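You operate a simulated robot arm through the tools that you are given. There is no shell and no other tool.

You are at the controls of a simulated two-armed robot. One attempt, no reset.

JOB
Put the knit labelled 30 C in the wool drawer with the cream sachet.
Fine: shut the drawer again.

It is judged by the outcome, as a careful person would: the job done as asked, and still so three seconds after it is handed in. It fails if anything else is knocked over, pushed out of place, dropped, spilled or broken.

ROBOT AND FRAMES
Two 7-joint arms with two-finger parallel grippers on one trunk, on a base that drives. Base frame: it is fixed to the floor where the robot stands at the start and does not move with it; the origin is under the middle of the robot, x ahead of it, y to its left, z up. Lengths are in mm, angles in degrees, forces in N, time in s.
The left shoulder is at the start at [-94, 119, 818], the right one opposite. With the tool pointing down near the work surface each hand reaches from about 100 to 540 mm from the robot's upright axis, wherever it stands, measured 20 degrees to its own side. Places, roughly: wool drawer [600, 100, 800]; wool drawer inside [700, 100, 800]. Payload 3.43 kg a hand.
Tool frame (each hand has its own): the origin (TCP) lies between the finger pads and is the grasp point; the fingertips stand 30 mm ahead of it; z points along the fingers, y is the line along which they close. The gripper opens to 94 mm. The fingers are 28 mm wide and 10 mm thick; the gripper's body (50 by 96 mm) begins 55 mm behind the TCP.
Orientation is that of the tool frame in the base frame, as [roll, pitch, yaw] about the fixed x, y, z axes, in that order (R = Rz(yaw) Ry(pitch) Rx(roll)). With the fingers straight down and closing along the base's y, the tool's x points along the base's -x, its y along +y and its z along -z.

CONTROLS
- The arms move only by the tool arm_command. It takes "left_rows", "right_rows" or both (then of equal length, played together; a hand with none holds still); each is a list of rows, each a list of 7 numbers: the shift along the tool's x, y, z in units of 100 mm (1.0 is 100 mm), then the turn, a rotation vector about the tool's x, y, z in units of 60 degrees (1.0 is 60 degrees), then the closure, from 0 (fully open) to 1 (shut). In form: [[x, y, z, rx, ry, rz, claw], ...]. A call has 1 to 20 rows; each row is the pose to reach, as a shift and turn from the pose commanded when the call began, along the tool's axes at that moment. A call with a number of a shift or a turn outside -1 to 1 is refused whole. A row lasts 0.2 s, in which the tool goes at most 50 mm and 8.6 degrees; a call with a longer step from one row to the next is refused whole, and so is a gripper value outside its range. A pose out of reach is approached as far as the arm can. The call stops where the force on the tool passes 40 N (or 10 N more than at its start, if that is more) or the arm is blocked; 0.2 s more then pass. Each finger travels about 153 mm/s and halts on what it meets, pressing with about 43 N; the grip force reading is that of the motor and also rises with nothing between the fingers. The clock runs only during rows and for 0.2 s after the last one: add rows that repeat a pose to give the fingers time. The reply holds the time, the measured pose of the TCP, the force on the tool along the base axes, the opening and the grip force, in the units named above and with some noise, with the torque about the TCP (base axes, N m) and any sound that the robot's microphone picked up.
- Cameras (640 x 400 px; columns grow to the right, rows downward): "scene" is now at [9.7, -39.8, 1511.7]; the picture's right is [-0.59, -0.81, 0.00], its down [-0.70, 0.51, -0.50] and it looks along [0.40, -0.30, -0.86] (base axes); focal length 253 px, centre (320, 200). "left" rides on the left gripper at [76, -14, -103] in its tool frame; the picture's right is [0.18, 0.98, 0.00], its down [-0.75, 0.14, -0.64] and it looks along [-0.63, 0.12, 0.77] (tool axes); focal length 243 px, centre (320, 200). "right" rides on the right gripper at [76, 14, -102] in its tool frame; the picture's right is [-0.18, 0.98, 0.00], its down [-0.75, -0.14, -0.64] and it looks along [-0.63, -0.12, 0.77] (tool axes); focal length 243 px, centre (320, 200). There is no depth. A picture from a camera that has moved, and an enlarged one, comes with that camera's place and axes in the base frame and with its lens.
- capture(camera): a new picture of that camera. The clock stands still meanwhile.
- slide_trunk(by): slides the trunk up (or, below 0, down) by that many mm; the arms and the scene camera ride with it, the base frame stays. It gives what a move gives, with no picture.
- drive_base(legs): drives the robot by 1 to 6 legs, each [ahead, left, turn to the left] in mm, mm and degrees, along the robot's own axes; the way and the turn of a leg run together, so that a leg with both is an arc; at most 1500 mm and 180 degrees a leg. The arms and the cameras ride along, it lands a little off, and it stops where it bumps. It gives what a move gives.
- pan_tilt(pan, tilt): turns the head with the scene camera to pan (to the left, within 143 degrees either way) and tilt (down, from -29 to 69), counted from straight ahead of the robot. It gives what a move gives.
- close_up(camera, box): a new picture of the part [left, top, right, bottom] of that camera's present view, enlarged. The clock stands still meanwhile.
- close_job(): hands the job in; it is judged then, once.

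Nothing tells you exact positions but the pictures and the camera data. Unless the task says otherwise, let go and move clear before handing in.

The tools are called by a JSON object that holds its "op" and its "data". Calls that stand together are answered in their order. arm_command: Moves the arms, as the interface text tells. Its arguments: {"type":"object","properties":{"left_rows":{"type":"array"},"right_rows":{"type":"array"}},"required":[]} The other tools are called the same way: slide_trunk (by) slides the trunk up or down; drive_base (legs) drives the base; pan_tilt (pan, tilt) turns the head that bears the scene camera; capture (camera) takes a picture; close_up (camera, box) takes an enlarged picture of a part of a camera's view; close_job () hands the job in.

At the start:

```text
clock: 0.0
left_tcp_pos: [296.4, -3.9, 1194.1]
left_orientation: [180.0, 0.0, -180.0]
left_force: [-0.2, 0.0, -0.3]
left_wrist_torque: [0.0, -0.03, 0.0]
left_grip_width: 93.9
left_grip_force: 0.1
right_tcp_pos: [233.9, -359.5, 1191.6]
right_orientation: [179.9, 0.0, -180.0]
right_force: [0.7, -0.2, -0.4]
right_wrist_torque: [0.02, -0.01, -0.03]
right_grip_width: 94.0
right_grip_force: 0.0
trunk travel left (down, up): [-243.0, 92.0]
robot x, y, heading: [2.4, -0.1, -0.1]
head pan, tilt: [-36.3, 59.8]
```

scene: 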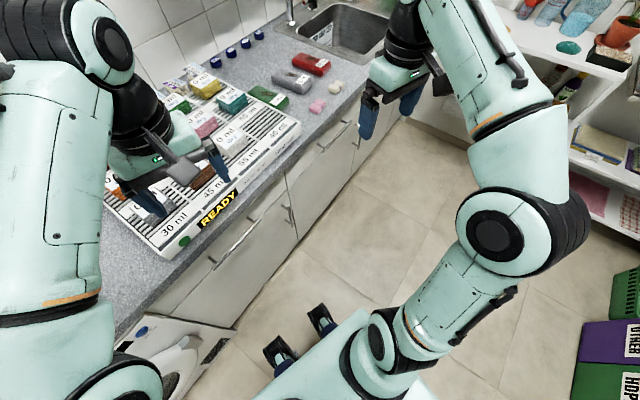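
right: 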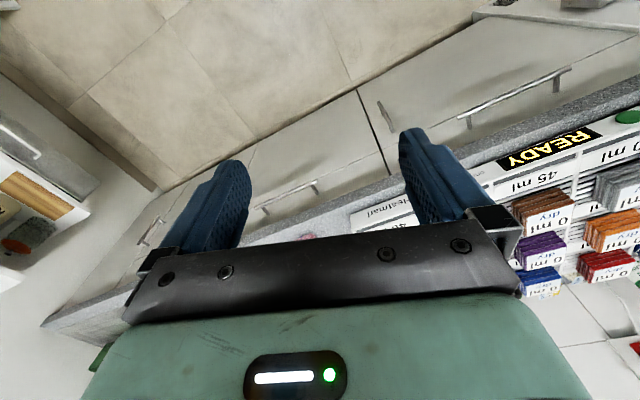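
left: 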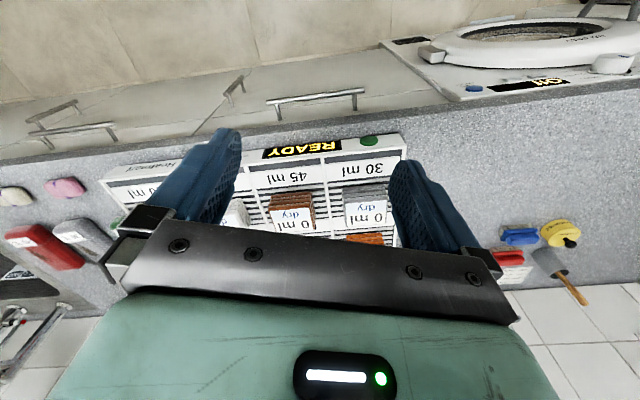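

I see a counter with a tray or rack of folded things, knits and sachets perhaps, and drawers below. I'll look around with the head camera before moving anything.

{"op": "pan_tilt", "data": {"pan": 0, "tilt": 35}}

{"op": "capture", "data": {"camera": "scene"}}

{"op": "pan_tilt", "data": {"pan": 50, "tilt": 35}}

{"op": "capture", "data": {"camera": "scene"}}

{"op": "pan_tilt", "data": {"pan": -60, "tilt": 35}}

{"op": "capture", "data": {"camera": "scene"}}

```text
clock: 1.0
left_tcp_pos: [297.6, -3.0, 1194.1]
left_orientation: [180.0, 0.1, -180.0]
left_force: [0.4, -0.2, -0.1]
left_wrist_torque: [-0.02, -0.03, -0.01]
left_grip_width: 94.0
left_grip_force: 0.1
right_tcp_pos: [234.5, -359.1, 1192.6]
right_orientation: [-180.0, 0.0, -180.0]
right_force: [0.0, 0.4, 0.3]
right_wrist_torque: [-0.01, -0.01, -0.06]
right_grip_width: 94.0
right_grip_force: 0.0
trunk travel left (down, up): [-243.0, 92.0]
robot x, y, heading: [2.5, -0.3, 0.0]
head pan, tilt: [0.0, 35.0]
```

```text
taken
camera scene: at [43.9, -0.4, 1545.7], right [0.0, -1.0, 0.0], down [-0.57, 0.0, -0.82], along [0.82, 0.0, -0.57], focal length 253 px, centre (320, 200)
```

scene: 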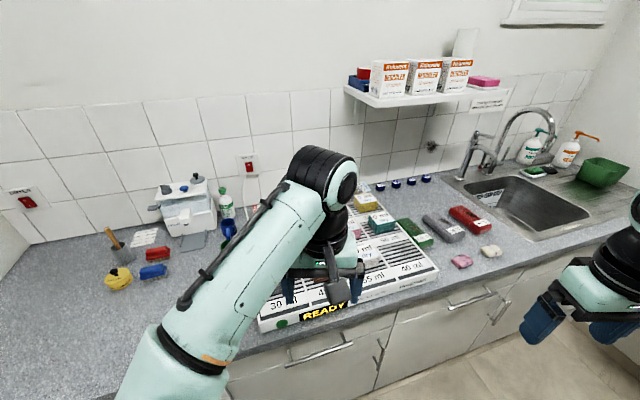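

```text
clock: 2.2
left_tcp_pos: [297.6, -2.8, 1194.6]
left_orientation: [-180.0, -0.1, -180.0]
left_force: [0.0, 0.4, 0.2]
left_wrist_torque: [0.01, 0.0, 0.04]
left_grip_width: 94.1
left_grip_force: 0.1
right_tcp_pos: [233.6, -359.5, 1192.7]
right_orientation: [179.9, -0.1, -180.0]
right_force: [0.1, 0.1, 0.6]
right_wrist_torque: [0.03, 0.01, -0.02]
right_grip_width: 94.0
right_grip_force: 0.0
trunk travel left (down, up): [-243.0, 92.0]
robot x, y, heading: [-0.9, 2.2, 0.1]
head pan, tilt: [50.0, 35.0]
```

```text
taken
camera scene: at [12.5, 67.1, 1545.8], right [0.77, -0.64, 0.0], down [-0.37, -0.44, -0.82], along [0.53, 0.63, -0.57], focal length 253 px, centre (320, 200)
```

scene: 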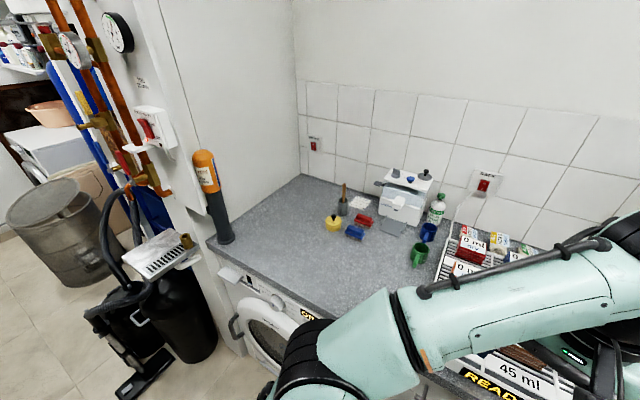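

```text
clock: 4.1
left_tcp_pos: [297.0, -2.5, 1194.8]
left_orientation: [180.0, 0.0, 180.0]
left_force: [-0.6, 0.5, 0.1]
left_wrist_torque: [0.0, -0.01, -0.02]
left_grip_width: 94.2
left_grip_force: 0.2
right_tcp_pos: [234.2, -360.5, 1190.8]
right_orientation: [179.9, 0.1, -180.0]
right_force: [-0.3, 0.6, -0.2]
right_wrist_torque: [-0.02, -0.02, 0.02]
right_grip_width: 94.0
right_grip_force: 0.0
trunk travel left (down, up): [-243.0, 92.0]
robot x, y, heading: [-1.8, -0.2, -0.0]
head pan, tilt: [-60.0, 35.0]
```

```text
taken
camera scene: at [0.0, -76.5, 1545.8], right [-0.87, -0.5, 0.0], down [-0.29, 0.5, -0.82], along [0.41, -0.71, -0.57], focal length 253 px, centre (320, 200)
```

scene: 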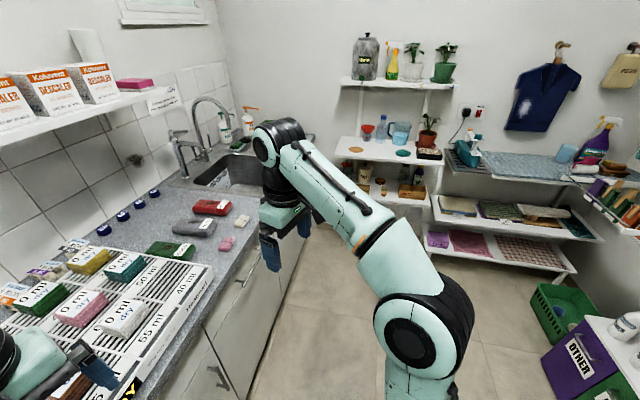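

The counter carries a rack, three rolled knits (green, grey, red), and a pink and a cream sachet. I'll read their labels and look at the drawer fronts.

{"op": "close_up", "data": {"camera": "scene", "box": [140, 180, 270, 270]}}

{"op": "close_up", "data": {"camera": "scene", "box": [0, 220, 220, 390]}}

{"op": "pan_tilt", "data": {"pan": -15, "tilt": 55}}

{"op": "capture", "data": {"camera": "scene"}}

{"op": "close_up", "data": {"camera": "scene", "box": [320, 100, 480, 200]}}

```text
4.44 times, centred on (205, 225) of scene
camera zoom: at [0.0, -76.5, 1545.8], right [-0.87, -0.5, 0.0], down [-0.29, 0.5, -0.82], along [0.41, -0.71, -0.57], focal length 1123 px, centre (831, 89)
```

zoom: 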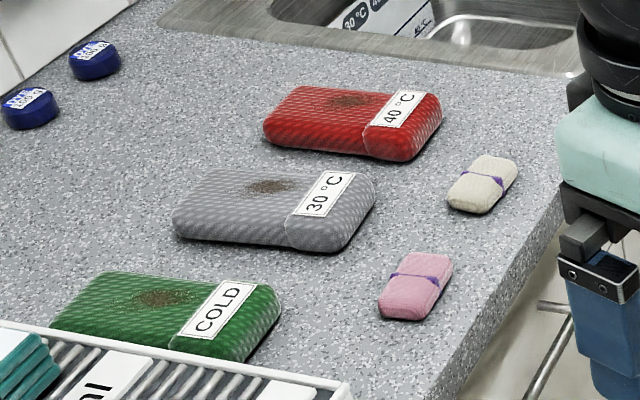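

```text
2.35 times, centred on (110, 305) of scene
camera zoom: at [0.0, -76.5, 1545.8], right [-0.87, -0.5, 0.0], down [-0.29, 0.5, -0.82], along [0.41, -0.71, -0.57], focal length 594 px, centre (814, -47)
```

zoom: 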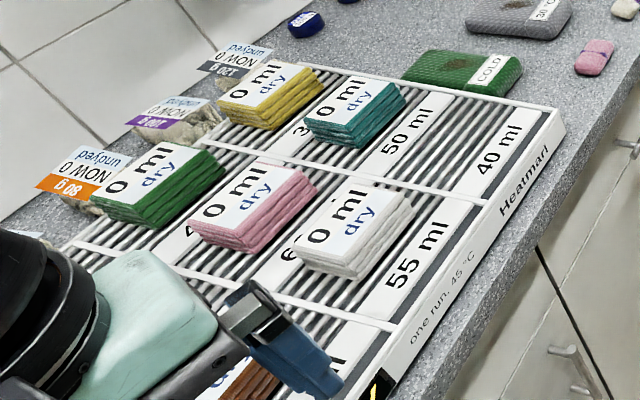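

```text
clock: 5.2
left_tcp_pos: [297.8, -1.6, 1193.4]
left_orientation: [-180.0, -0.1, 179.9]
left_force: [0.6, 0.4, -1.0]
left_wrist_torque: [0.02, 0.01, 0.03]
left_grip_width: 94.1
left_grip_force: 0.1
right_tcp_pos: [234.9, -359.9, 1192.7]
right_orientation: [179.9, 0.0, -179.9]
right_force: [-0.4, 0.4, -0.1]
right_wrist_torque: [0.02, 0.02, -0.02]
right_grip_width: 93.8
right_grip_force: 0.0
trunk travel left (down, up): [-243.0, 92.0]
robot x, y, heading: [3.0, -2.5, 0.2]
head pan, tilt: [-15.0, 55.0]
```

```text
taken
camera scene: at [25.5, -19.1, 1517.6], right [-0.26, -0.97, 0.0], down [-0.79, 0.21, -0.57], along [0.55, -0.15, -0.82], focal length 253 px, centre (320, 200)
```

scene: 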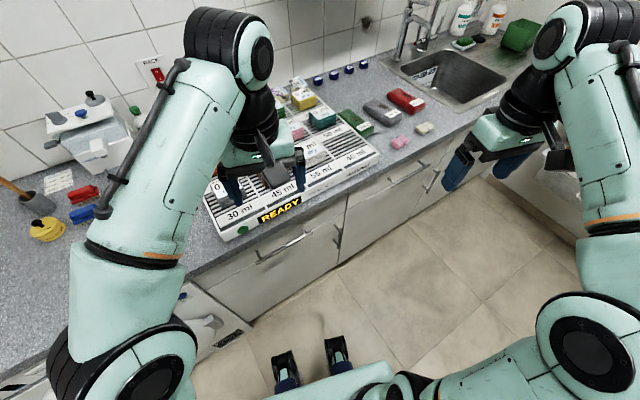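

```text
4.00 times, centred on (400, 150) of scene
camera zoom: at [25.5, -19.1, 1517.6], right [-0.26, -0.97, 0.0], down [-0.79, 0.21, -0.57], along [0.55, -0.15, -0.82], focal length 1010 px, centre (0, 400)
```

zoom: 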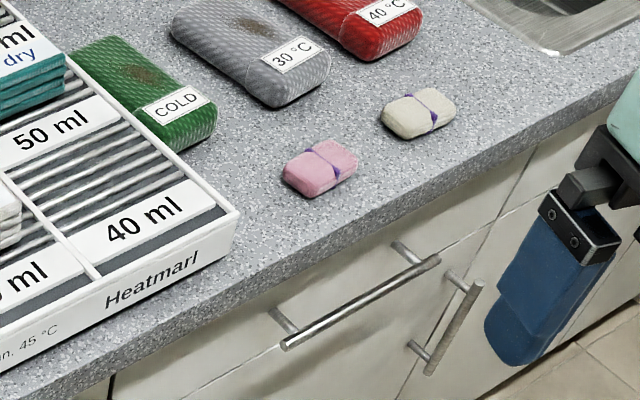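

The grey knit reads "30 °C". The cream sachet lies just beyond the pink one. The wool drawer should be the upper-left one under the rack, and the counter looks turned about 15° to me. I'll check the drawer fronts and my base footprint.

{"op": "close_up", "data": {"camera": "scene", "box": [160, 180, 400, 330]}}

{"op": "pan_tilt", "data": {"pan": -5, "tilt": 69}}

{"op": "capture", "data": {"camera": "scene"}}

{"op": "pan_tilt", "data": {"pan": -70, "tilt": 60}}

{"op": "capture", "data": {"camera": "scene"}}

{"op": "capture", "data": {"camera": "left"}}

{"op": "capture", "data": {"camera": "right"}}

```text
2.67 times, centred on (280, 255) of scene
camera zoom: at [25.5, -19.1, 1517.6], right [-0.26, -0.97, 0.0], down [-0.79, 0.21, -0.57], along [0.55, -0.15, -0.82], focal length 674 px, centre (427, 53)
```

zoom: 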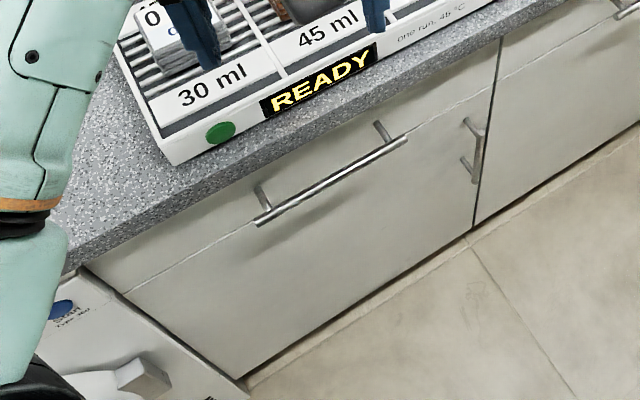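

```text
clock: 6.0
left_tcp_pos: [297.9, -3.6, 1194.2]
left_orientation: [179.9, 0.0, -180.0]
left_force: [-0.6, 0.0, 0.7]
left_wrist_torque: [0.02, 0.01, 0.05]
left_grip_width: 94.0
left_grip_force: 0.0
right_tcp_pos: [235.6, -360.2, 1192.7]
right_orientation: [-179.9, -0.1, 179.9]
right_force: [-0.1, -0.1, -0.4]
right_wrist_torque: [-0.02, -0.01, -0.01]
right_grip_width: 94.0
right_grip_force: 0.1
trunk travel left (down, up): [-243.0, 92.0]
robot x, y, heading: [1.0, 1.1, 0.1]
head pan, tilt: [-5.0, 68.8]
```

```text
taken
camera scene: at [11.6, -5.2, 1502.1], right [-0.09, -1.0, 0.0], down [-0.93, 0.08, -0.36], along [0.36, -0.03, -0.93], focal length 253 px, centre (320, 200)
```

scene: 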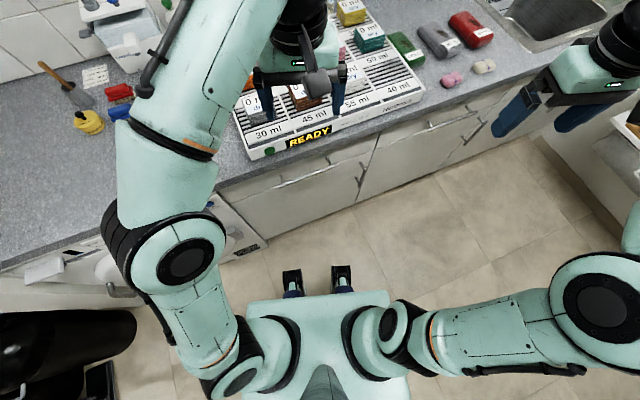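

```text
clock: 7.3
left_tcp_pos: [297.7, -3.7, 1194.6]
left_orientation: [180.0, 0.0, -180.0]
left_force: [0.9, -0.6, 0.1]
left_wrist_torque: [-0.03, -0.03, 0.02]
left_grip_width: 93.8
left_grip_force: 0.1
right_tcp_pos: [235.7, -359.8, 1192.3]
right_orientation: [-180.0, 0.0, 179.9]
right_force: [0.5, 0.1, 0.6]
right_wrist_torque: [0.0, 0.01, -0.03]
right_grip_width: 94.2
right_grip_force: 0.2
trunk travel left (down, up): [-243.0, 92.0]
robot x, y, heading: [-3.5, -0.5, -0.1]
head pan, tilt: [-70.0, 60.0]
```

```text
taken
camera scene: at [-21.3, -62.9, 1511.5], right [-0.94, -0.34, 0.0], down [-0.3, 0.81, -0.5], along [0.17, -0.47, -0.87], focal length 253 px, centre (320, 200)
```

scene: 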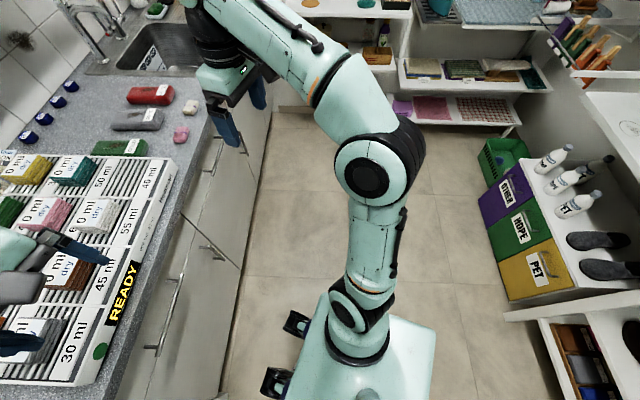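

```text
taken
camera left: at [220.3, -17.1, 1297.4], right [-0.18, 0.98, 0.0], down [0.75, 0.14, 0.64], along [0.63, 0.12, -0.77], focal length 243 px, centre (320, 200)
```

left: 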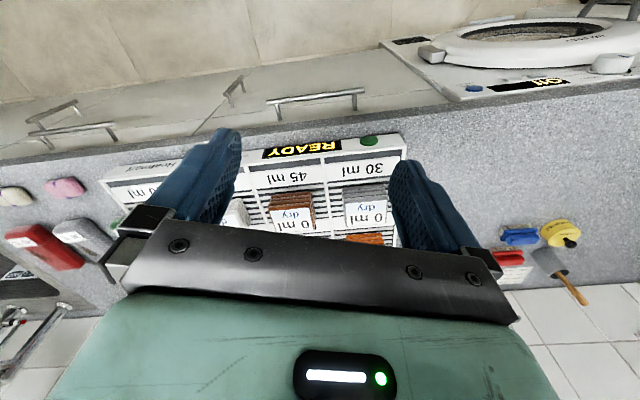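

```text
taken
camera right: at [157.0, -345.4, 1295.6], right [0.18, 0.98, 0.0], down [0.75, -0.14, 0.64], along [0.63, -0.12, -0.77], focal length 243 px, centre (320, 200)
```

right: 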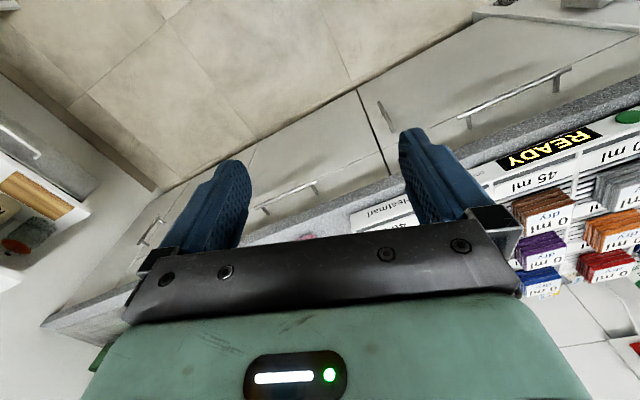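

The target drawer's handle is near (390, 0, 750) and the counter front is turned about 17.6° from my axis. I'll turn the base to face the cabinets squarely, then re-measure.

{"op": "drive_base", "data": {"legs": [[0, 0, 17.6]]}}

{"op": "pan_tilt", "data": {"pan": -10, "tilt": 55}}

{"op": "capture", "data": {"camera": "scene"}}

{"op": "capture", "data": {"camera": "left"}}

{"op": "capture", "data": {"camera": "right"}}

```text
clock: 8.7
left_tcp_pos: [284.7, 83.8, 1195.0]
left_orientation: [180.0, 0.0, -163.0]
left_force: [-1.0, 0.2, -0.2]
left_wrist_torque: [0.01, 0.04, 0.01]
left_grip_width: 94.2
left_grip_force: 0.1
right_tcp_pos: [329.7, -276.2, 1191.5]
right_orientation: [180.0, 0.0, -163.0]
right_force: [0.9, 0.7, -0.3]
right_wrist_torque: [0.03, -0.01, -0.03]
right_grip_width: 93.9
right_grip_force: 0.0
trunk travel left (down, up): [-243.0, 92.0]
robot x, y, heading: [1.6, -2.0, 17.2]
head pan, tilt: [-70.0, 60.0]
```

```text
clock: 10.0
left_tcp_pos: [285.8, 83.7, 1194.5]
left_orientation: [180.0, 0.0, -163.0]
left_force: [-0.5, 0.5, -0.5]
left_wrist_torque: [-0.01, -0.02, -0.03]
left_grip_width: 94.0
left_grip_force: 0.0
right_tcp_pos: [328.8, -274.6, 1192.8]
right_orientation: [180.0, 0.0, -162.9]
right_force: [-0.5, -0.3, 1.1]
right_wrist_torque: [0.0, 0.01, 0.03]
right_grip_width: 94.1
right_grip_force: 0.1
trunk travel left (down, up): [-243.0, 92.0]
robot x, y, heading: [-0.8, 0.8, 17.1]
head pan, tilt: [-10.0, 55.0]
```

```text
taken
camera scene: at [29.3, -4.4, 1517.5], right [0.12, -0.99, 0.0], down [-0.81, -0.1, -0.57], along [0.57, 0.07, -0.82], focal length 253 px, centre (320, 200)
```

scene: 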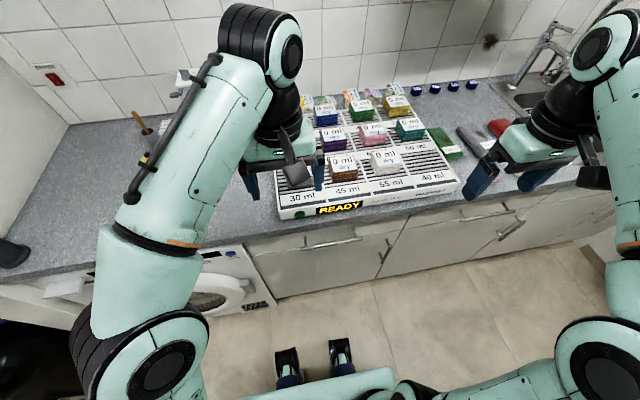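

```text
taken
camera left: at [215.6, 48.2, 1297.4], right [-0.46, 0.89, 0.0], down [0.68, 0.36, 0.64], along [0.57, 0.3, -0.77], focal length 243 px, centre (320, 200)
```

left: 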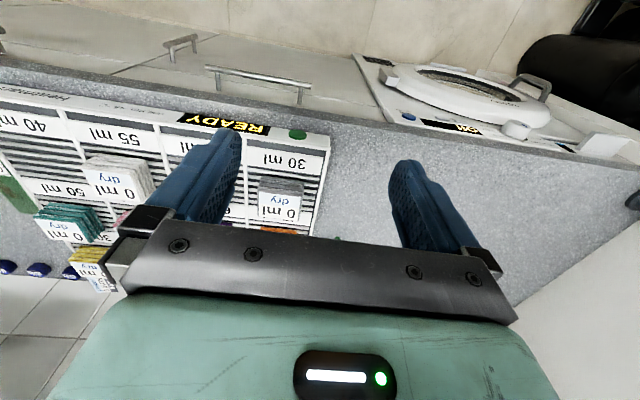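

```text
taken
camera right: at [251.0, -284.0, 1295.6], right [-0.11, 0.99, 0.0], down [0.76, 0.09, 0.64], along [0.64, 0.07, -0.77], focal length 243 px, centre (320, 200)
```

right: 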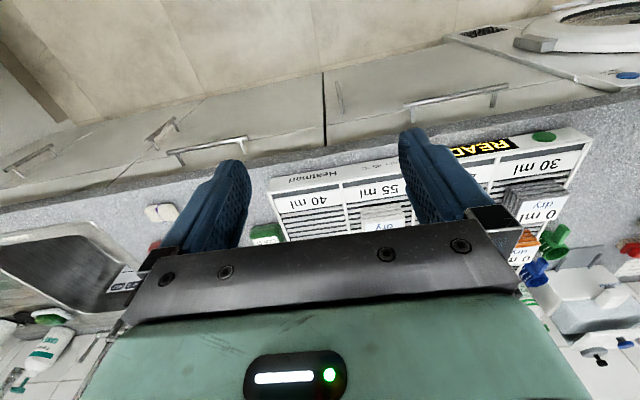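

The base now faces the cabinets nearly squarely, and all three cameras see the wool drawer's handle. I'll take close-ups of it for a precise fix.

{"op": "close_up", "data": {"camera": "left", "box": [190, 50, 350, 150]}}

{"op": "close_up", "data": {"camera": "right", "box": [380, 60, 540, 160]}}

{"op": "close_up", "data": {"camera": "scene", "box": [240, 190, 400, 290]}}

```text
4.00 times, centred on (270, 100) of left
camera zoom: at [215.6, 48.2, 1297.4], right [-0.46, 0.89, 0.0], down [0.68, 0.36, 0.64], along [0.57, 0.3, -0.77], focal length 970 px, centre (520, 600)
```

zoom: 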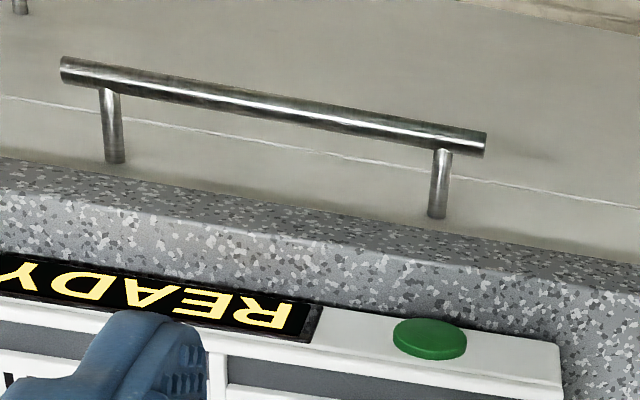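

```text
4.00 times, centred on (460, 110) of right
camera zoom: at [251.0, -284.0, 1295.6], right [-0.11, 0.99, 0.0], down [0.76, 0.09, 0.64], along [0.64, 0.07, -0.77], focal length 970 px, centre (-240, 560)
```

zoom: 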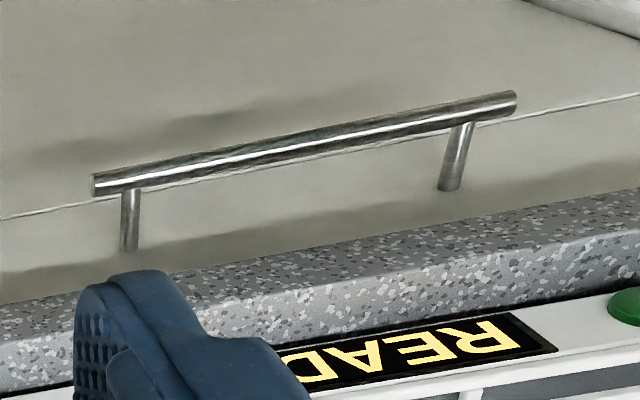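

```text
4.00 times, centred on (320, 240) of scene
camera zoom: at [29.3, -4.4, 1517.5], right [0.12, -0.99, 0.0], down [-0.81, -0.1, -0.57], along [0.57, 0.07, -0.82], focal length 1010 px, centre (320, 40)
```

zoom: 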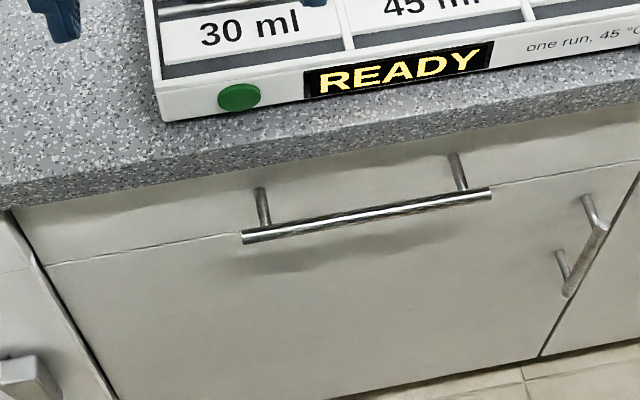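

From three views, the handle bar runs from (343, 93, 790) to (405, -95, 787), about 40 mm off the drawer front, and the counter yaw is about 18°. I'll back off 200 mm and swing the right hand to point forward with the fingers closing vertically.

{"op": "drive_base", "data": {"legs": [[-200, 0, 1.0]]}}

{"op": "arm_command", "data": {"right_rows": [[-0.075, 0.125, 0.125, -0.072, -0.072, 0.072, 0], [-0.15, 0.25, 0.25, -0.144, -0.144, 0.144, 0], [-0.225, 0.375, 0.375, -0.216, -0.216, 0.216, 0], [-0.3, 0.5, 0.5, -0.2885, -0.2885, 0.2885, 0], [-0.375, 0.625, 0.625, -0.361, -0.361, 0.361, 0], [-0.45, 0.75, 0.75, -0.433, -0.433, 0.433, 0], [-0.525, 0.875, 0.875, -0.505, -0.505, 0.505, 0], [-0.6, 1.0, 1.0, -0.577, -0.577, 0.577, 0]]}}

{"op": "arm_command", "data": {"right_rows": [[0, 0, 0, -0.072, -0.072, 0.072, 0], [0, 0, 0, -0.144, -0.144, 0.144, 0], [0, 0, 0, -0.216, -0.216, 0.216, 0], [0, 0, 0, -0.2885, -0.2885, 0.2885, 0], [0, 0, 0, -0.361, -0.361, 0.361, 0], [0, 0, 0, -0.433, -0.433, 0.433, 0], [0, 0, 0, -0.505, -0.505, 0.505, 0], [0, 0, 0, -0.577, -0.577, 0.577, 0]]}}

```text
clock: 11.6
left_tcp_pos: [92.9, 29.0, 1195.0]
left_orientation: [180.0, 0.0, -162.1]
left_force: [-1.0, 0.0, 0.5]
left_wrist_torque: [0.01, 0.02, 0.02]
left_grip_width: 94.2
left_grip_force: 0.2
right_tcp_pos: [141.9, -330.4, 1192.7]
right_orientation: [-180.0, 0.0, -162.2]
right_force: [0.3, -0.3, -0.1]
right_wrist_torque: [-0.01, -0.01, -0.04]
right_grip_width: 93.7
right_grip_force: 0.2
trunk travel left (down, up): [-243.0, 92.0]
robot x, y, heading: [-191.4, -59.1, 17.9]
head pan, tilt: [-10.0, 55.0]
```

```text
clock: 13.4
left_tcp_pos: [91.6, 28.8, 1194.4]
left_orientation: [-180.0, 0.0, -162.1]
left_force: [0.0, 0.6, -0.1]
left_wrist_torque: [0.02, -0.03, -0.02]
left_grip_width: 93.6
left_grip_force: 0.1
right_tcp_pos: [169.5, -215.0, 1090.9]
right_orientation: [135.0, 19.4, 152.8]
right_force: [-0.2, -0.4, 0.3]
right_wrist_torque: [0.0, -0.01, 0.02]
right_grip_width: 94.3
right_grip_force: 0.1
trunk travel left (down, up): [-243.0, 92.0]
robot x, y, heading: [-192.5, -56.5, 18.2]
head pan, tilt: [-10.0, 55.0]
```

```text
clock: 15.2
left_tcp_pos: [93.2, 29.0, 1194.4]
left_orientation: [-180.0, 0.0, -162.1]
left_force: [0.7, -0.6, 0.0]
left_wrist_torque: [-0.02, 0.03, -0.01]
left_grip_width: 94.1
left_grip_force: 0.0
right_tcp_pos: [190.1, -219.8, 1107.7]
right_orientation: [90.0, -0.1, 107.8]
right_force: [-0.5, -0.6, 0.9]
right_wrist_torque: [0.01, -0.01, 0.01]
right_grip_width: 94.0
right_grip_force: 0.0
right hand out of reach, approached as far as the arm can: row 7, 8
trunk travel left (down, up): [-243.0, 92.0]
robot x, y, heading: [-188.8, -58.0, 17.9]
head pan, tilt: [-10.0, 55.0]
```

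The right hand now points squarely at the cabinets (it hit a slight reach limit up high). I'll lower it toward the pre-grasp point in front of the handle.

{"op": "arm_command", "data": {"right_rows": [[0.1, -0.25, 0.12, 0, 0, 0, 0], [0.22, -0.5, 0.25, 0, 0, 0, 0], [0.33, -0.75, 0.37, 0, 0, 0, 0], [0.45, -1.0, 0.5, 0, 0, 0, 0]]}}

{"op": "arm_command", "data": {"right_rows": [[0.1, -0.25, 0.12, 0, 0, 0, 0], [0.22, -0.5, 0.25, 0, 0, 0, 0], [0.33, -0.75, 0.37, 0, 0, 0, 0], [0.45, -1.0, 0.5, 0, 0, 0, 0]]}}

{"op": "arm_command", "data": {"right_rows": [[0.1, -0.25, 0.0, 0, 0, 0, 0], [0.22, -0.5, 0.0, 0, 0, 0, 0], [0.33, -0.75, 0.0, 0, 0, 0, 0], [0.45, -1.0, 0.0, 0, 0, 0, 0]]}}

{"op": "capture", "data": {"camera": "right"}}

{"op": "capture", "data": {"camera": "scene"}}

```text
clock: 16.2
left_tcp_pos: [93.1, 28.1, 1194.4]
left_orientation: [-179.9, 0.0, -162.1]
left_force: [0.6, 0.2, 0.0]
left_wrist_torque: [-0.02, 0.01, -0.02]
left_grip_width: 94.3
left_grip_force: 0.1
right_tcp_pos: [233.2, -162.0, 1009.6]
right_orientation: [89.9, 0.0, 107.9]
right_force: [0.6, -0.3, -0.5]
right_wrist_torque: [-0.01, 0.02, 0.03]
right_grip_width: 93.8
right_grip_force: 0.1
right hand out of reach, approached as far as the arm can: row 1, 2, 3, 4
trunk travel left (down, up): [-243.0, 92.0]
robot x, y, heading: [-189.3, -59.4, 17.7]
head pan, tilt: [-10.0, 55.0]
```

```text
clock: 17.2
left_tcp_pos: [93.2, 28.2, 1194.2]
left_orientation: [179.9, 0.0, -162.1]
left_force: [-0.9, 0.0, -0.1]
left_wrist_torque: [0.01, 0.01, 0.0]
left_grip_width: 93.9
left_grip_force: 0.1
right_tcp_pos: [267.9, -106.4, 911.2]
right_orientation: [90.0, 0.1, 107.9]
right_force: [0.5, 0.5, 0.6]
right_wrist_torque: [0.0, 0.01, 0.01]
right_grip_width: 93.7
right_grip_force: 0.1
trunk travel left (down, up): [-243.0, 92.0]
robot x, y, heading: [-193.3, -60.4, 17.9]
head pan, tilt: [-10.0, 55.0]
```

```text
clock: 18.2
left_tcp_pos: [92.7, 29.2, 1193.2]
left_orientation: [-180.0, 0.0, -162.1]
left_force: [-0.2, 0.3, 0.7]
left_wrist_torque: [0.01, 0.01, -0.01]
left_grip_width: 93.7
left_grip_force: 0.0
right_tcp_pos: [255.0, -62.2, 812.7]
right_orientation: [90.0, 0.2, 108.0]
right_force: [-1.1, -0.6, 0.8]
right_wrist_torque: [-0.01, 0.0, 0.01]
right_grip_width: 94.0
right_grip_force: 0.0
trunk travel left (down, up): [-243.0, 92.0]
robot x, y, heading: [-189.8, -56.7, 17.9]
head pan, tilt: [-10.0, 55.0]
```

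```text
taken
camera right: at [131.6, -21.1, 826.6], right [0.06, -0.17, 0.98], down [-0.38, -0.92, -0.14], along [0.92, -0.36, -0.12], focal length 243 px, centre (320, 200)
```

right: 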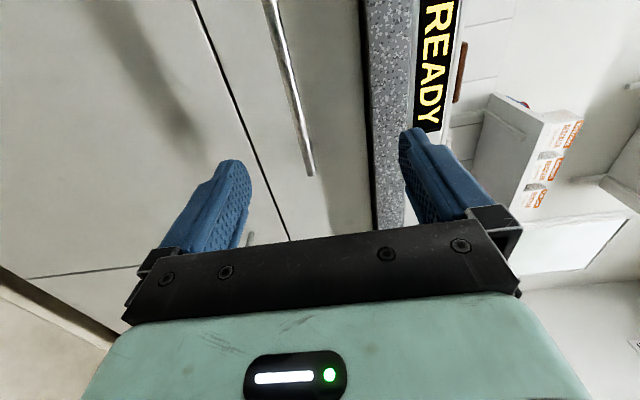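

```text
taken
camera scene: at [-161.7, -63.6, 1517.6], right [0.14, -0.99, 0.0], down [-0.81, -0.11, -0.57], along [0.57, 0.08, -0.82], focal length 253 px, centre (320, 200)
```

scene: 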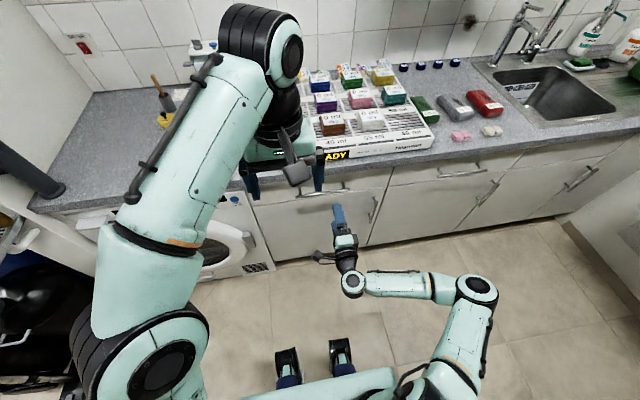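

The handle bar sits between the fingers' lines, about 130 mm ahead and 25 mm low in this view, matching my estimate. I'll align height first, then advance and grip.

{"op": "arm_command", "data": {"right_rows": [[0.1, -0.13, 0.1, 0, 0, 0, 0], [0.2, -0.25, 0.2, 0, 0, 0, 0], [0.2, -0.25, 0.45, 0, 0, 0, 0], [0.2, -0.25, 0.7, 0, 0, 0, 0]]}}

{"op": "capture", "data": {"camera": "right"}}

```text
clock: 19.2
left_tcp_pos: [93.2, 28.3, 1194.7]
left_orientation: [180.0, 0.0, -162.1]
left_force: [-0.1, 0.0, 0.3]
left_wrist_torque: [0.0, 0.03, 0.02]
left_grip_width: 94.0
left_grip_force: 0.0
right_tcp_pos: [313.3, -41.1, 791.1]
right_orientation: [90.1, 0.0, 108.2]
right_force: [-0.3, -0.6, 0.0]
right_wrist_torque: [0.0, 0.02, -0.05]
right_grip_width: 94.0
right_grip_force: 0.0
right hand out of reach, approached as far as the arm can: row 3, 4
trunk travel left (down, up): [-243.0, 92.0]
robot x, y, heading: [-191.9, -58.9, 18.1]
head pan, tilt: [-10.0, 55.0]
```

```text
taken
camera right: at [190.7, -0.4, 806.9], right [0.06, -0.17, 0.98], down [-0.38, -0.92, -0.14], along [0.92, -0.36, -0.12], focal length 243 px, centre (320, 200)
```

right: 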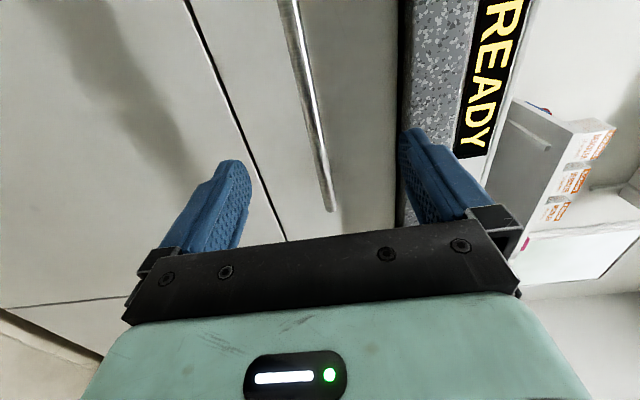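

The arm is at its reach limit with the bar still 70 mm ahead, so I'll creep the base forward about 60 mm with the open fingers straddling the bar.

{"op": "drive_base", "data": {"legs": [[58, 0, 0]]}}

{"op": "capture", "data": {"camera": "right"}}

```text
clock: 20.1
left_tcp_pos: [149.4, 46.5, 1193.4]
left_orientation: [180.0, -0.1, -162.1]
left_force: [0.6, 0.1, -0.1]
left_wrist_torque: [0.0, 0.01, -0.03]
left_grip_width: 93.9
left_grip_force: 0.0
right_tcp_pos: [370.0, -23.1, 791.7]
right_orientation: [90.1, 0.0, 108.1]
right_force: [0.6, 0.4, -0.3]
right_wrist_torque: [-0.01, 0.03, -0.02]
right_grip_width: 94.2
right_grip_force: 0.1
trunk travel left (down, up): [-243.0, 92.0]
robot x, y, heading: [-139.9, -45.2, 18.1]
head pan, tilt: [-10.0, 55.0]
```

```text
taken
camera right: at [246.0, 17.2, 806.6], right [0.06, -0.17, 0.98], down [-0.38, -0.92, -0.14], along [0.92, -0.36, -0.12], focal length 243 px, centre (320, 200)
```

right: 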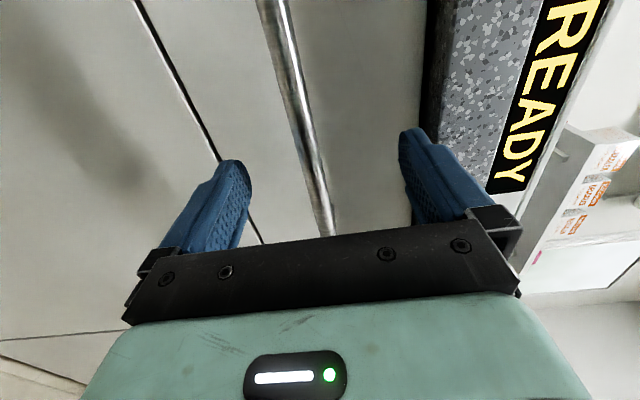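

The bar is now between the pads. Closing on it.

{"op": "arm_command", "data": {"right_rows": [[0, -0.04, 0.0, 0, 0, 0, 0.0], [0, -0.04, 0.0, 0, 0, 0, 1], [0, -0.04, 0.0, 0, 0, 0, 1], [0, -0.04, 0.0, 0, 0, 0, 1], [0, -0.04, 0.0, 0, 0, 0, 1]]}}

{"op": "capture", "data": {"camera": "right"}}

```text
clock: 21.4
left_tcp_pos: [148.8, 45.5, 1194.0]
left_orientation: [-180.0, 0.0, -162.1]
left_force: [0.5, -0.2, 0.3]
left_wrist_torque: [-0.02, 0.01, 0.01]
left_grip_width: 93.9
left_grip_force: 0.2
right_tcp_pos: [368.1, -24.6, 787.8]
right_orientation: [90.1, 0.0, 108.0]
right_force: [1.3, 0.4, 2.2]
right_wrist_torque: [-0.98, -0.25, -0.13]
right_grip_width: 11.1
right_grip_force: 45.0
trunk travel left (down, up): [-243.0, 92.0]
robot x, y, heading: [-138.3, -43.1, 17.7]
head pan, tilt: [-10.0, 55.0]
```

```text
taken
camera right: at [245.6, 16.0, 802.9], right [0.06, -0.17, 0.98], down [-0.38, -0.92, -0.14], along [0.92, -0.36, -0.12], focal length 243 px, centre (320, 200)
```

right: 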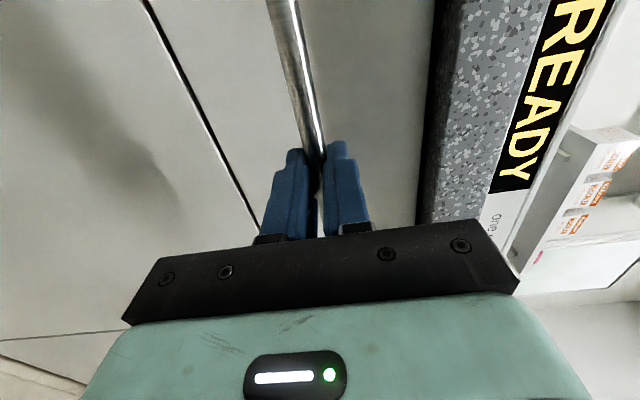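

Bar gripped (11 mm opening). I'll pull the drawer by reversing the base a bit.

{"op": "drive_base", "data": {"legs": [[-120, 0, 0]]}}

{"op": "capture", "data": {"camera": "scene"}}

```text
clock: 22.6
left_tcp_pos: [32.8, 8.8, 1194.4]
left_orientation: [-180.0, 0.0, -162.1]
left_force: [-0.5, 0.3, -0.1]
left_wrist_torque: [-0.02, 0.0, -0.01]
left_grip_width: 94.0
left_grip_force: 0.0
right_tcp_pos: [253.7, -61.6, 787.7]
right_orientation: [90.1, 0.0, 108.3]
right_force: [2.0, -6.5, 3.8]
right_wrist_torque: [1.01, 0.27, -0.07]
right_grip_width: 11.1
right_grip_force: 44.7
trunk travel left (down, up): [-243.0, 92.0]
robot x, y, heading: [-252.5, -78.4, 17.9]
head pan, tilt: [-10.0, 55.0]
```

```text
taken
camera scene: at [-222.2, -84.2, 1517.6], right [0.14, -0.99, 0.0], down [-0.81, -0.11, -0.57], along [0.57, 0.08, -0.82], focal length 253 px, centre (320, 200)
```

scene: 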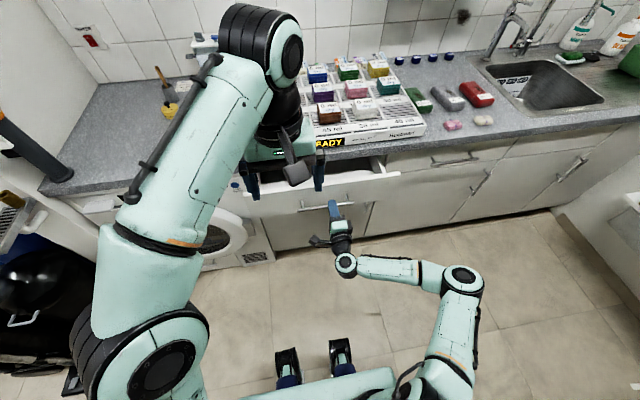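

The drawer slides out smoothly. Before reversing further, I'll check what's behind me.

{"op": "pan_tilt", "data": {"pan": -135, "tilt": 45}}

{"op": "capture", "data": {"camera": "scene"}}

{"op": "pan_tilt", "data": {"pan": 135, "tilt": 45}}

{"op": "capture", "data": {"camera": "scene"}}

```text
clock: 24.6
left_tcp_pos: [31.5, 9.2, 1193.5]
left_orientation: [-180.0, 0.1, -162.0]
left_force: [-0.7, 0.5, 0.4]
left_wrist_torque: [0.02, -0.03, -0.01]
left_grip_width: 94.0
left_grip_force: 0.0
right_tcp_pos: [253.0, -60.8, 787.0]
right_orientation: [90.1, 0.0, 108.2]
right_force: [1.5, 1.3, 3.8]
right_wrist_torque: [1.0, 0.25, 0.17]
right_grip_width: 11.4
right_grip_force: 44.8
trunk travel left (down, up): [-243.0, 92.0]
robot x, y, heading: [-250.5, -80.4, 17.8]
head pan, tilt: [-135.0, 45.0]
```

```text
taken
camera scene: at [-330.1, -166.0, 1531.0], right [-0.89, 0.45, 0.0], down [0.32, 0.63, -0.71], along [-0.32, -0.63, -0.71], focal length 253 px, centre (320, 200)
```

scene: 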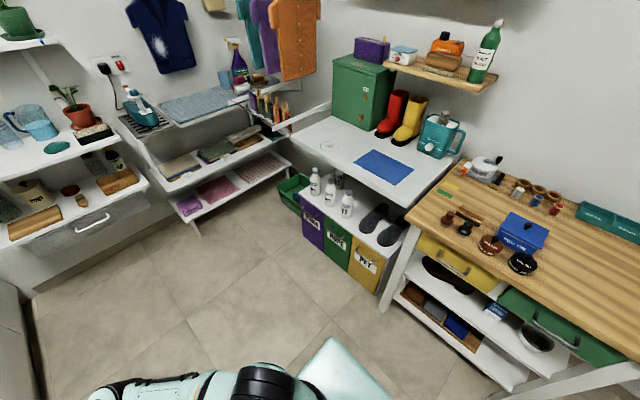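

```text
clock: 28.4
left_tcp_pos: [32.1, 9.0, 1193.2]
left_orientation: [-179.9, 0.0, -161.9]
left_force: [0.4, -0.5, -0.3]
left_wrist_torque: [0.02, -0.02, -0.02]
left_grip_width: 94.0
left_grip_force: 0.0
right_tcp_pos: [252.8, -60.6, 787.8]
right_orientation: [90.1, 0.0, 108.2]
right_force: [0.8, -0.4, 4.5]
right_wrist_torque: [1.06, 0.27, 0.09]
right_grip_width: 11.0
right_grip_force: 44.9
trunk travel left (down, up): [-243.0, 92.0]
robot x, y, heading: [-249.4, -78.8, 17.9]
head pan, tilt: [135.0, 45.0]
```

```text
taken
camera scene: at [-365.8, -56.7, 1530.9], right [0.45, 0.89, 0.0], down [0.63, -0.32, -0.71], along [-0.63, 0.32, -0.71], focal length 253 px, centre (320, 200)
```

scene: 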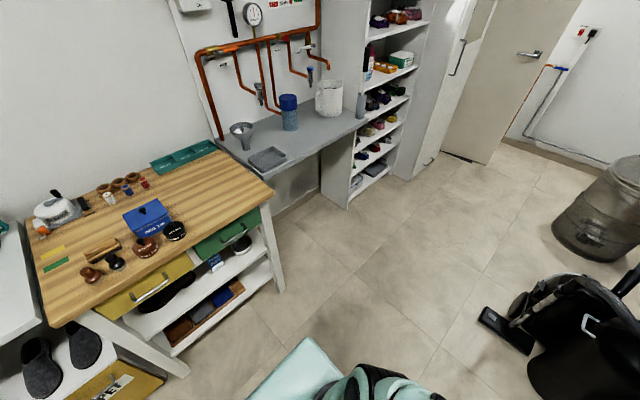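

There's about half a metre of clear floor behind me before the workbench, so another 120 mm of pull is safe.

{"op": "drive_base", "data": {"legs": [[-120, 0, 0]]}}

{"op": "pan_tilt", "data": {"pan": -10, "tilt": 50}}

{"op": "capture", "data": {"camera": "scene"}}

```text
clock: 29.6
left_tcp_pos: [-81.5, -28.3, 1194.9]
left_orientation: [-180.0, 0.0, -162.0]
left_force: [-0.2, 0.4, -0.3]
left_wrist_torque: [0.0, 0.01, -0.03]
left_grip_width: 94.0
left_grip_force: 0.1
right_tcp_pos: [141.0, -98.1, 788.7]
right_orientation: [90.2, 0.0, 108.2]
right_force: [-0.3, 1.4, 2.9]
right_wrist_torque: [1.01, 0.25, 0.36]
right_grip_width: 11.4
right_grip_force: 45.1
trunk travel left (down, up): [-243.0, 92.0]
robot x, y, heading: [-358.7, -114.1, 17.9]
head pan, tilt: [135.0, 45.0]
```

```text
clock: 31.9
left_tcp_pos: [-80.7, -27.6, 1194.5]
left_orientation: [180.0, 0.0, -162.0]
left_force: [-0.2, 0.1, 0.0]
left_wrist_torque: [-0.02, 0.02, 0.03]
left_grip_width: 93.9
left_grip_force: 0.1
right_tcp_pos: [140.0, -98.1, 787.3]
right_orientation: [90.1, 0.0, 108.2]
right_force: [1.6, 0.3, 2.8]
right_wrist_torque: [-0.97, -0.3, -0.1]
right_grip_width: 11.1
right_grip_force: 45.0
trunk travel left (down, up): [-243.0, 92.0]
robot x, y, heading: [-366.8, -114.1, 18.0]
head pan, tilt: [-10.0, 50.0]
```

```text
taken
camera scene: at [-329.7, -119.2, 1524.1], right [0.14, -0.99, 0.0], down [-0.76, -0.11, -0.64], along [0.64, 0.09, -0.77], focal length 253 px, centre (320, 200)
```

scene: 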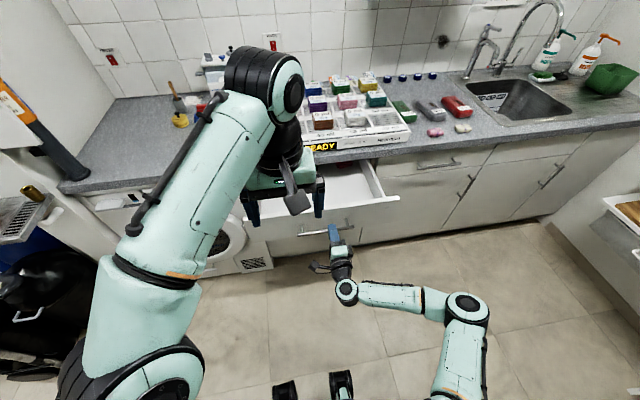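

The drawer is out about 240 mm. I'll release the handle and pull the right hand back clear.

{"op": "arm_command", "data": {"right_rows": [[0, 0, 0, 0, 0, 0, 0], [0, 0, 0, 0, 0, 0, 0], [0, 0, 0, 0, 0, 0, 0], [0, 0, -0.2, 0, 0, 0, 0], [0, 0, -0.45, 0, 0, 0, 0], [0, 0, -0.7, 0, 0, 0, 0], [0, 0, -1.0, 0, 0, 0, 0]]}}

{"op": "capture", "data": {"camera": "right"}}

```text
clock: 33.5
left_tcp_pos: [-79.9, -27.8, 1194.9]
left_orientation: [180.0, 0.0, -162.0]
left_force: [0.2, -0.2, 0.1]
left_wrist_torque: [-0.01, -0.03, 0.02]
left_grip_width: 93.9
left_grip_force: 0.1
right_tcp_pos: [47.7, -128.9, 787.2]
right_orientation: [90.0, 0.0, 108.2]
right_force: [0.4, 0.0, -0.4]
right_wrist_torque: [-0.05, 0.02, 0.0]
right_grip_width: 94.1
right_grip_force: 0.0
trunk travel left (down, up): [-243.0, 92.0]
robot x, y, heading: [-362.1, -116.8, 17.8]
head pan, tilt: [-10.0, 50.0]
```

```text
taken
camera right: at [-75.2, -88.9, 802.9], right [0.06, -0.17, 0.98], down [-0.38, -0.92, -0.14], along [0.92, -0.36, -0.12], focal length 243 px, centre (320, 200)
```

right: 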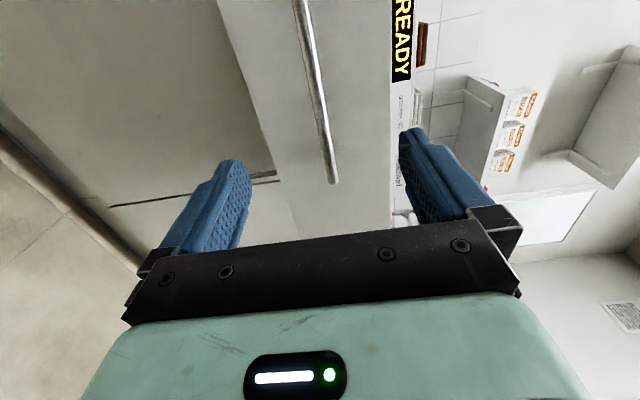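

Handle released and clear. I'll raise the right hand and return it to a downward-pointing pose.

{"op": "arm_command", "data": {"right_rows": [[-0.15, 0.25, -0.05, 0, 0, 0, 0], [-0.3, 0.5, -0.1, 0, 0, 0, 0], [-0.45, 0.75, -0.15, 0, 0, 0, 0], [-0.6, 1.0, -0.2, 0, 0, 0, 0]]}}

{"op": "arm_command", "data": {"right_rows": [[-0.1, 0.125, 0, 0.072, 0.072, -0.072, 0], [-0.2, 0.25, 0, 0.144, 0.144, -0.144, 0], [-0.3, 0.375, 0, 0.216, 0.216, -0.216, 0], [-0.4, 0.5, 0, 0.2885, 0.2885, -0.2885, 0], [-0.5, 0.625, 0, 0.361, 0.361, -0.361, 0], [-0.6, 0.75, 0, 0.433, 0.433, -0.433, 0], [-0.7, 0.875, 0, 0.505, 0.505, -0.505, 0], [-0.8, 1.0, 0, 0.577, 0.577, -0.577, 0]]}}

{"op": "arm_command", "data": {"right_rows": [[0, 0, 0, 0.072, 0.072, -0.072, 0], [0, 0, 0, 0.144, 0.144, -0.144, 0], [0, 0, 0, 0.216, 0.216, -0.216, 0], [0, 0, 0, 0.2885, 0.2885, -0.2885, 0], [0, 0, 0, 0.361, 0.361, -0.361, 0], [0, 0, 0, 0.433, 0.433, -0.433, 0], [0, 0, 0, 0.505, 0.505, -0.505, 0], [0, 0, 0, 0.577, 0.577, -0.577, 0]]}}

{"op": "capture", "data": {"camera": "scene"}}

```text
clock: 34.5
left_tcp_pos: [-80.4, -28.2, 1193.1]
left_orientation: [-179.9, 0.0, -162.0]
left_force: [-0.8, -0.1, 0.2]
left_wrist_torque: [0.01, -0.01, 0.0]
left_grip_width: 94.1
left_grip_force: 0.2
right_tcp_pos: [47.1, -192.9, 887.7]
right_orientation: [90.1, 0.0, 108.3]
right_force: [0.4, -0.3, -0.4]
right_wrist_torque: [0.0, -0.05, 0.01]
right_grip_width: 94.2
right_grip_force: 0.1
right hand out of reach, approached as far as the arm can: row 4
trunk travel left (down, up): [-243.0, 92.0]
robot x, y, heading: [-365.8, -114.9, 17.9]
head pan, tilt: [-10.0, 50.0]
```

```text
clock: 36.3
left_tcp_pos: [-80.0, -27.4, 1193.5]
left_orientation: [-180.0, 0.0, -162.1]
left_force: [0.1, 0.1, 0.4]
left_wrist_torque: [0.01, 0.01, 0.01]
left_grip_width: 94.2
left_grip_force: 0.0
right_tcp_pos: [73.8, -267.2, 988.1]
right_orientation: [135.2, 19.4, 153.3]
right_force: [0.1, 0.5, 0.3]
right_wrist_torque: [0.0, 0.0, -0.01]
right_grip_width: 93.9
right_grip_force: 0.1
trunk travel left (down, up): [-243.0, 92.0]
robot x, y, heading: [-363.5, -116.3, 17.9]
head pan, tilt: [-10.0, 50.0]
```

```text
clock: 38.1
left_tcp_pos: [-79.9, -27.4, 1194.4]
left_orientation: [-180.0, 0.0, -162.0]
left_force: [-0.6, -0.1, 1.0]
left_wrist_torque: [0.0, 0.04, -0.01]
left_grip_width: 93.9
left_grip_force: 0.0
right_tcp_pos: [74.2, -267.7, 986.4]
right_orientation: [179.9, -0.1, -161.8]
right_force: [-0.6, -0.3, 1.3]
right_wrist_torque: [-0.01, -0.03, 0.0]
right_grip_width: 93.9
right_grip_force: 0.1
trunk travel left (down, up): [-243.0, 92.0]
robot x, y, heading: [-365.0, -114.9, 17.8]
head pan, tilt: [-10.0, 50.0]
```

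```text
taken
camera scene: at [-329.2, -118.9, 1524.0], right [0.14, -0.99, 0.0], down [-0.76, -0.11, -0.64], along [0.64, 0.09, -0.77], focal length 253 px, centre (320, 200)
```

scene: 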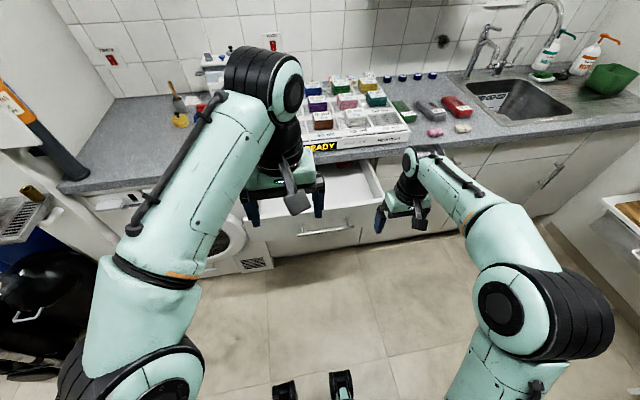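

The drawer stands open, and both hands point down and are clear. Next I'll slide sideways to the right about 730 mm and look at the knit and sachet from there.

{"op": "drive_base", "data": {"legs": [[0, -730, 0], [250, 0, 0]]}}

{"op": "pan_tilt", "data": {"pan": 0, "tilt": 50}}

{"op": "capture", "data": {"camera": "scene"}}

{"op": "capture", "data": {"camera": "left"}}

{"op": "capture", "data": {"camera": "right"}}

```text
clock: 46.3
left_tcp_pos: [383.5, -632.9, 1194.7]
left_orientation: [-180.0, 0.0, -161.6]
left_force: [0.1, -0.1, 0.4]
left_wrist_torque: [0.01, 0.01, -0.02]
left_grip_width: 94.0
left_grip_force: 0.1
right_tcp_pos: [540.7, -872.1, 986.1]
right_orientation: [179.8, -0.1, -161.4]
right_force: [-0.1, -0.8, 0.1]
right_wrist_torque: [0.0, -0.01, 0.02]
right_grip_width: 94.0
right_grip_force: 0.1
trunk travel left (down, up): [-243.0, 92.0]
robot x, y, heading: [100.8, -722.6, 18.6]
head pan, tilt: [-10.0, 50.0]
```

```text
clock: 47.0
left_tcp_pos: [383.4, -633.0, 1193.9]
left_orientation: [180.0, 0.0, -161.5]
left_force: [-0.5, 0.3, 0.2]
left_wrist_torque: [0.0, 0.04, -0.01]
left_grip_width: 93.7
left_grip_force: 0.0
right_tcp_pos: [539.1, -871.9, 986.1]
right_orientation: [180.0, 0.0, -161.4]
right_force: [0.0, -0.4, 0.1]
right_wrist_torque: [0.01, -0.01, 0.01]
right_grip_width: 93.8
right_grip_force: 0.1
trunk travel left (down, up): [-243.0, 92.0]
robot x, y, heading: [101.8, -722.7, 18.3]
head pan, tilt: [0.0, 50.0]
```

```text
taken
camera scene: at [131.0, -713.1, 1524.0], right [0.32, -0.95, 0.0], down [-0.73, -0.24, -0.64], along [0.61, 0.2, -0.77], focal length 253 px, centre (320, 200)
```

scene: 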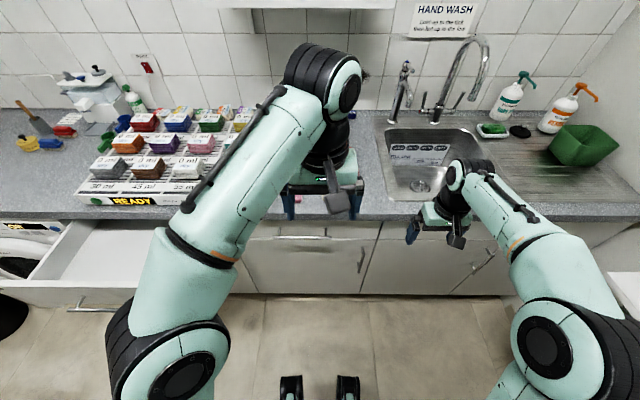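

```text
taken
camera left: at [314.3, -669.6, 1297.2], right [-0.49, 0.87, 0.0], down [0.67, 0.37, 0.64], along [0.56, 0.31, -0.77], focal length 243 px, centre (320, 200)
```

left: 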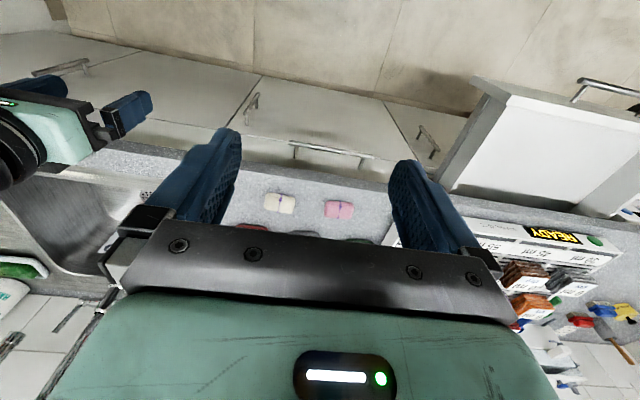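

```text
taken
camera right: at [460.6, -882.3, 1090.1], right [-0.14, 0.99, 0.0], down [0.76, 0.11, 0.64], along [0.63, 0.09, -0.77], focal length 243 px, centre (320, 200)
```

right: 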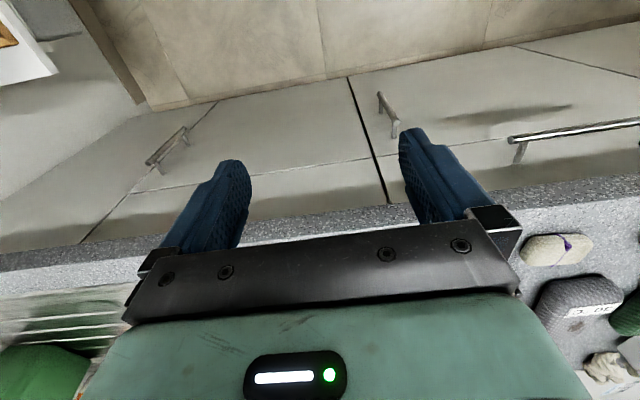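

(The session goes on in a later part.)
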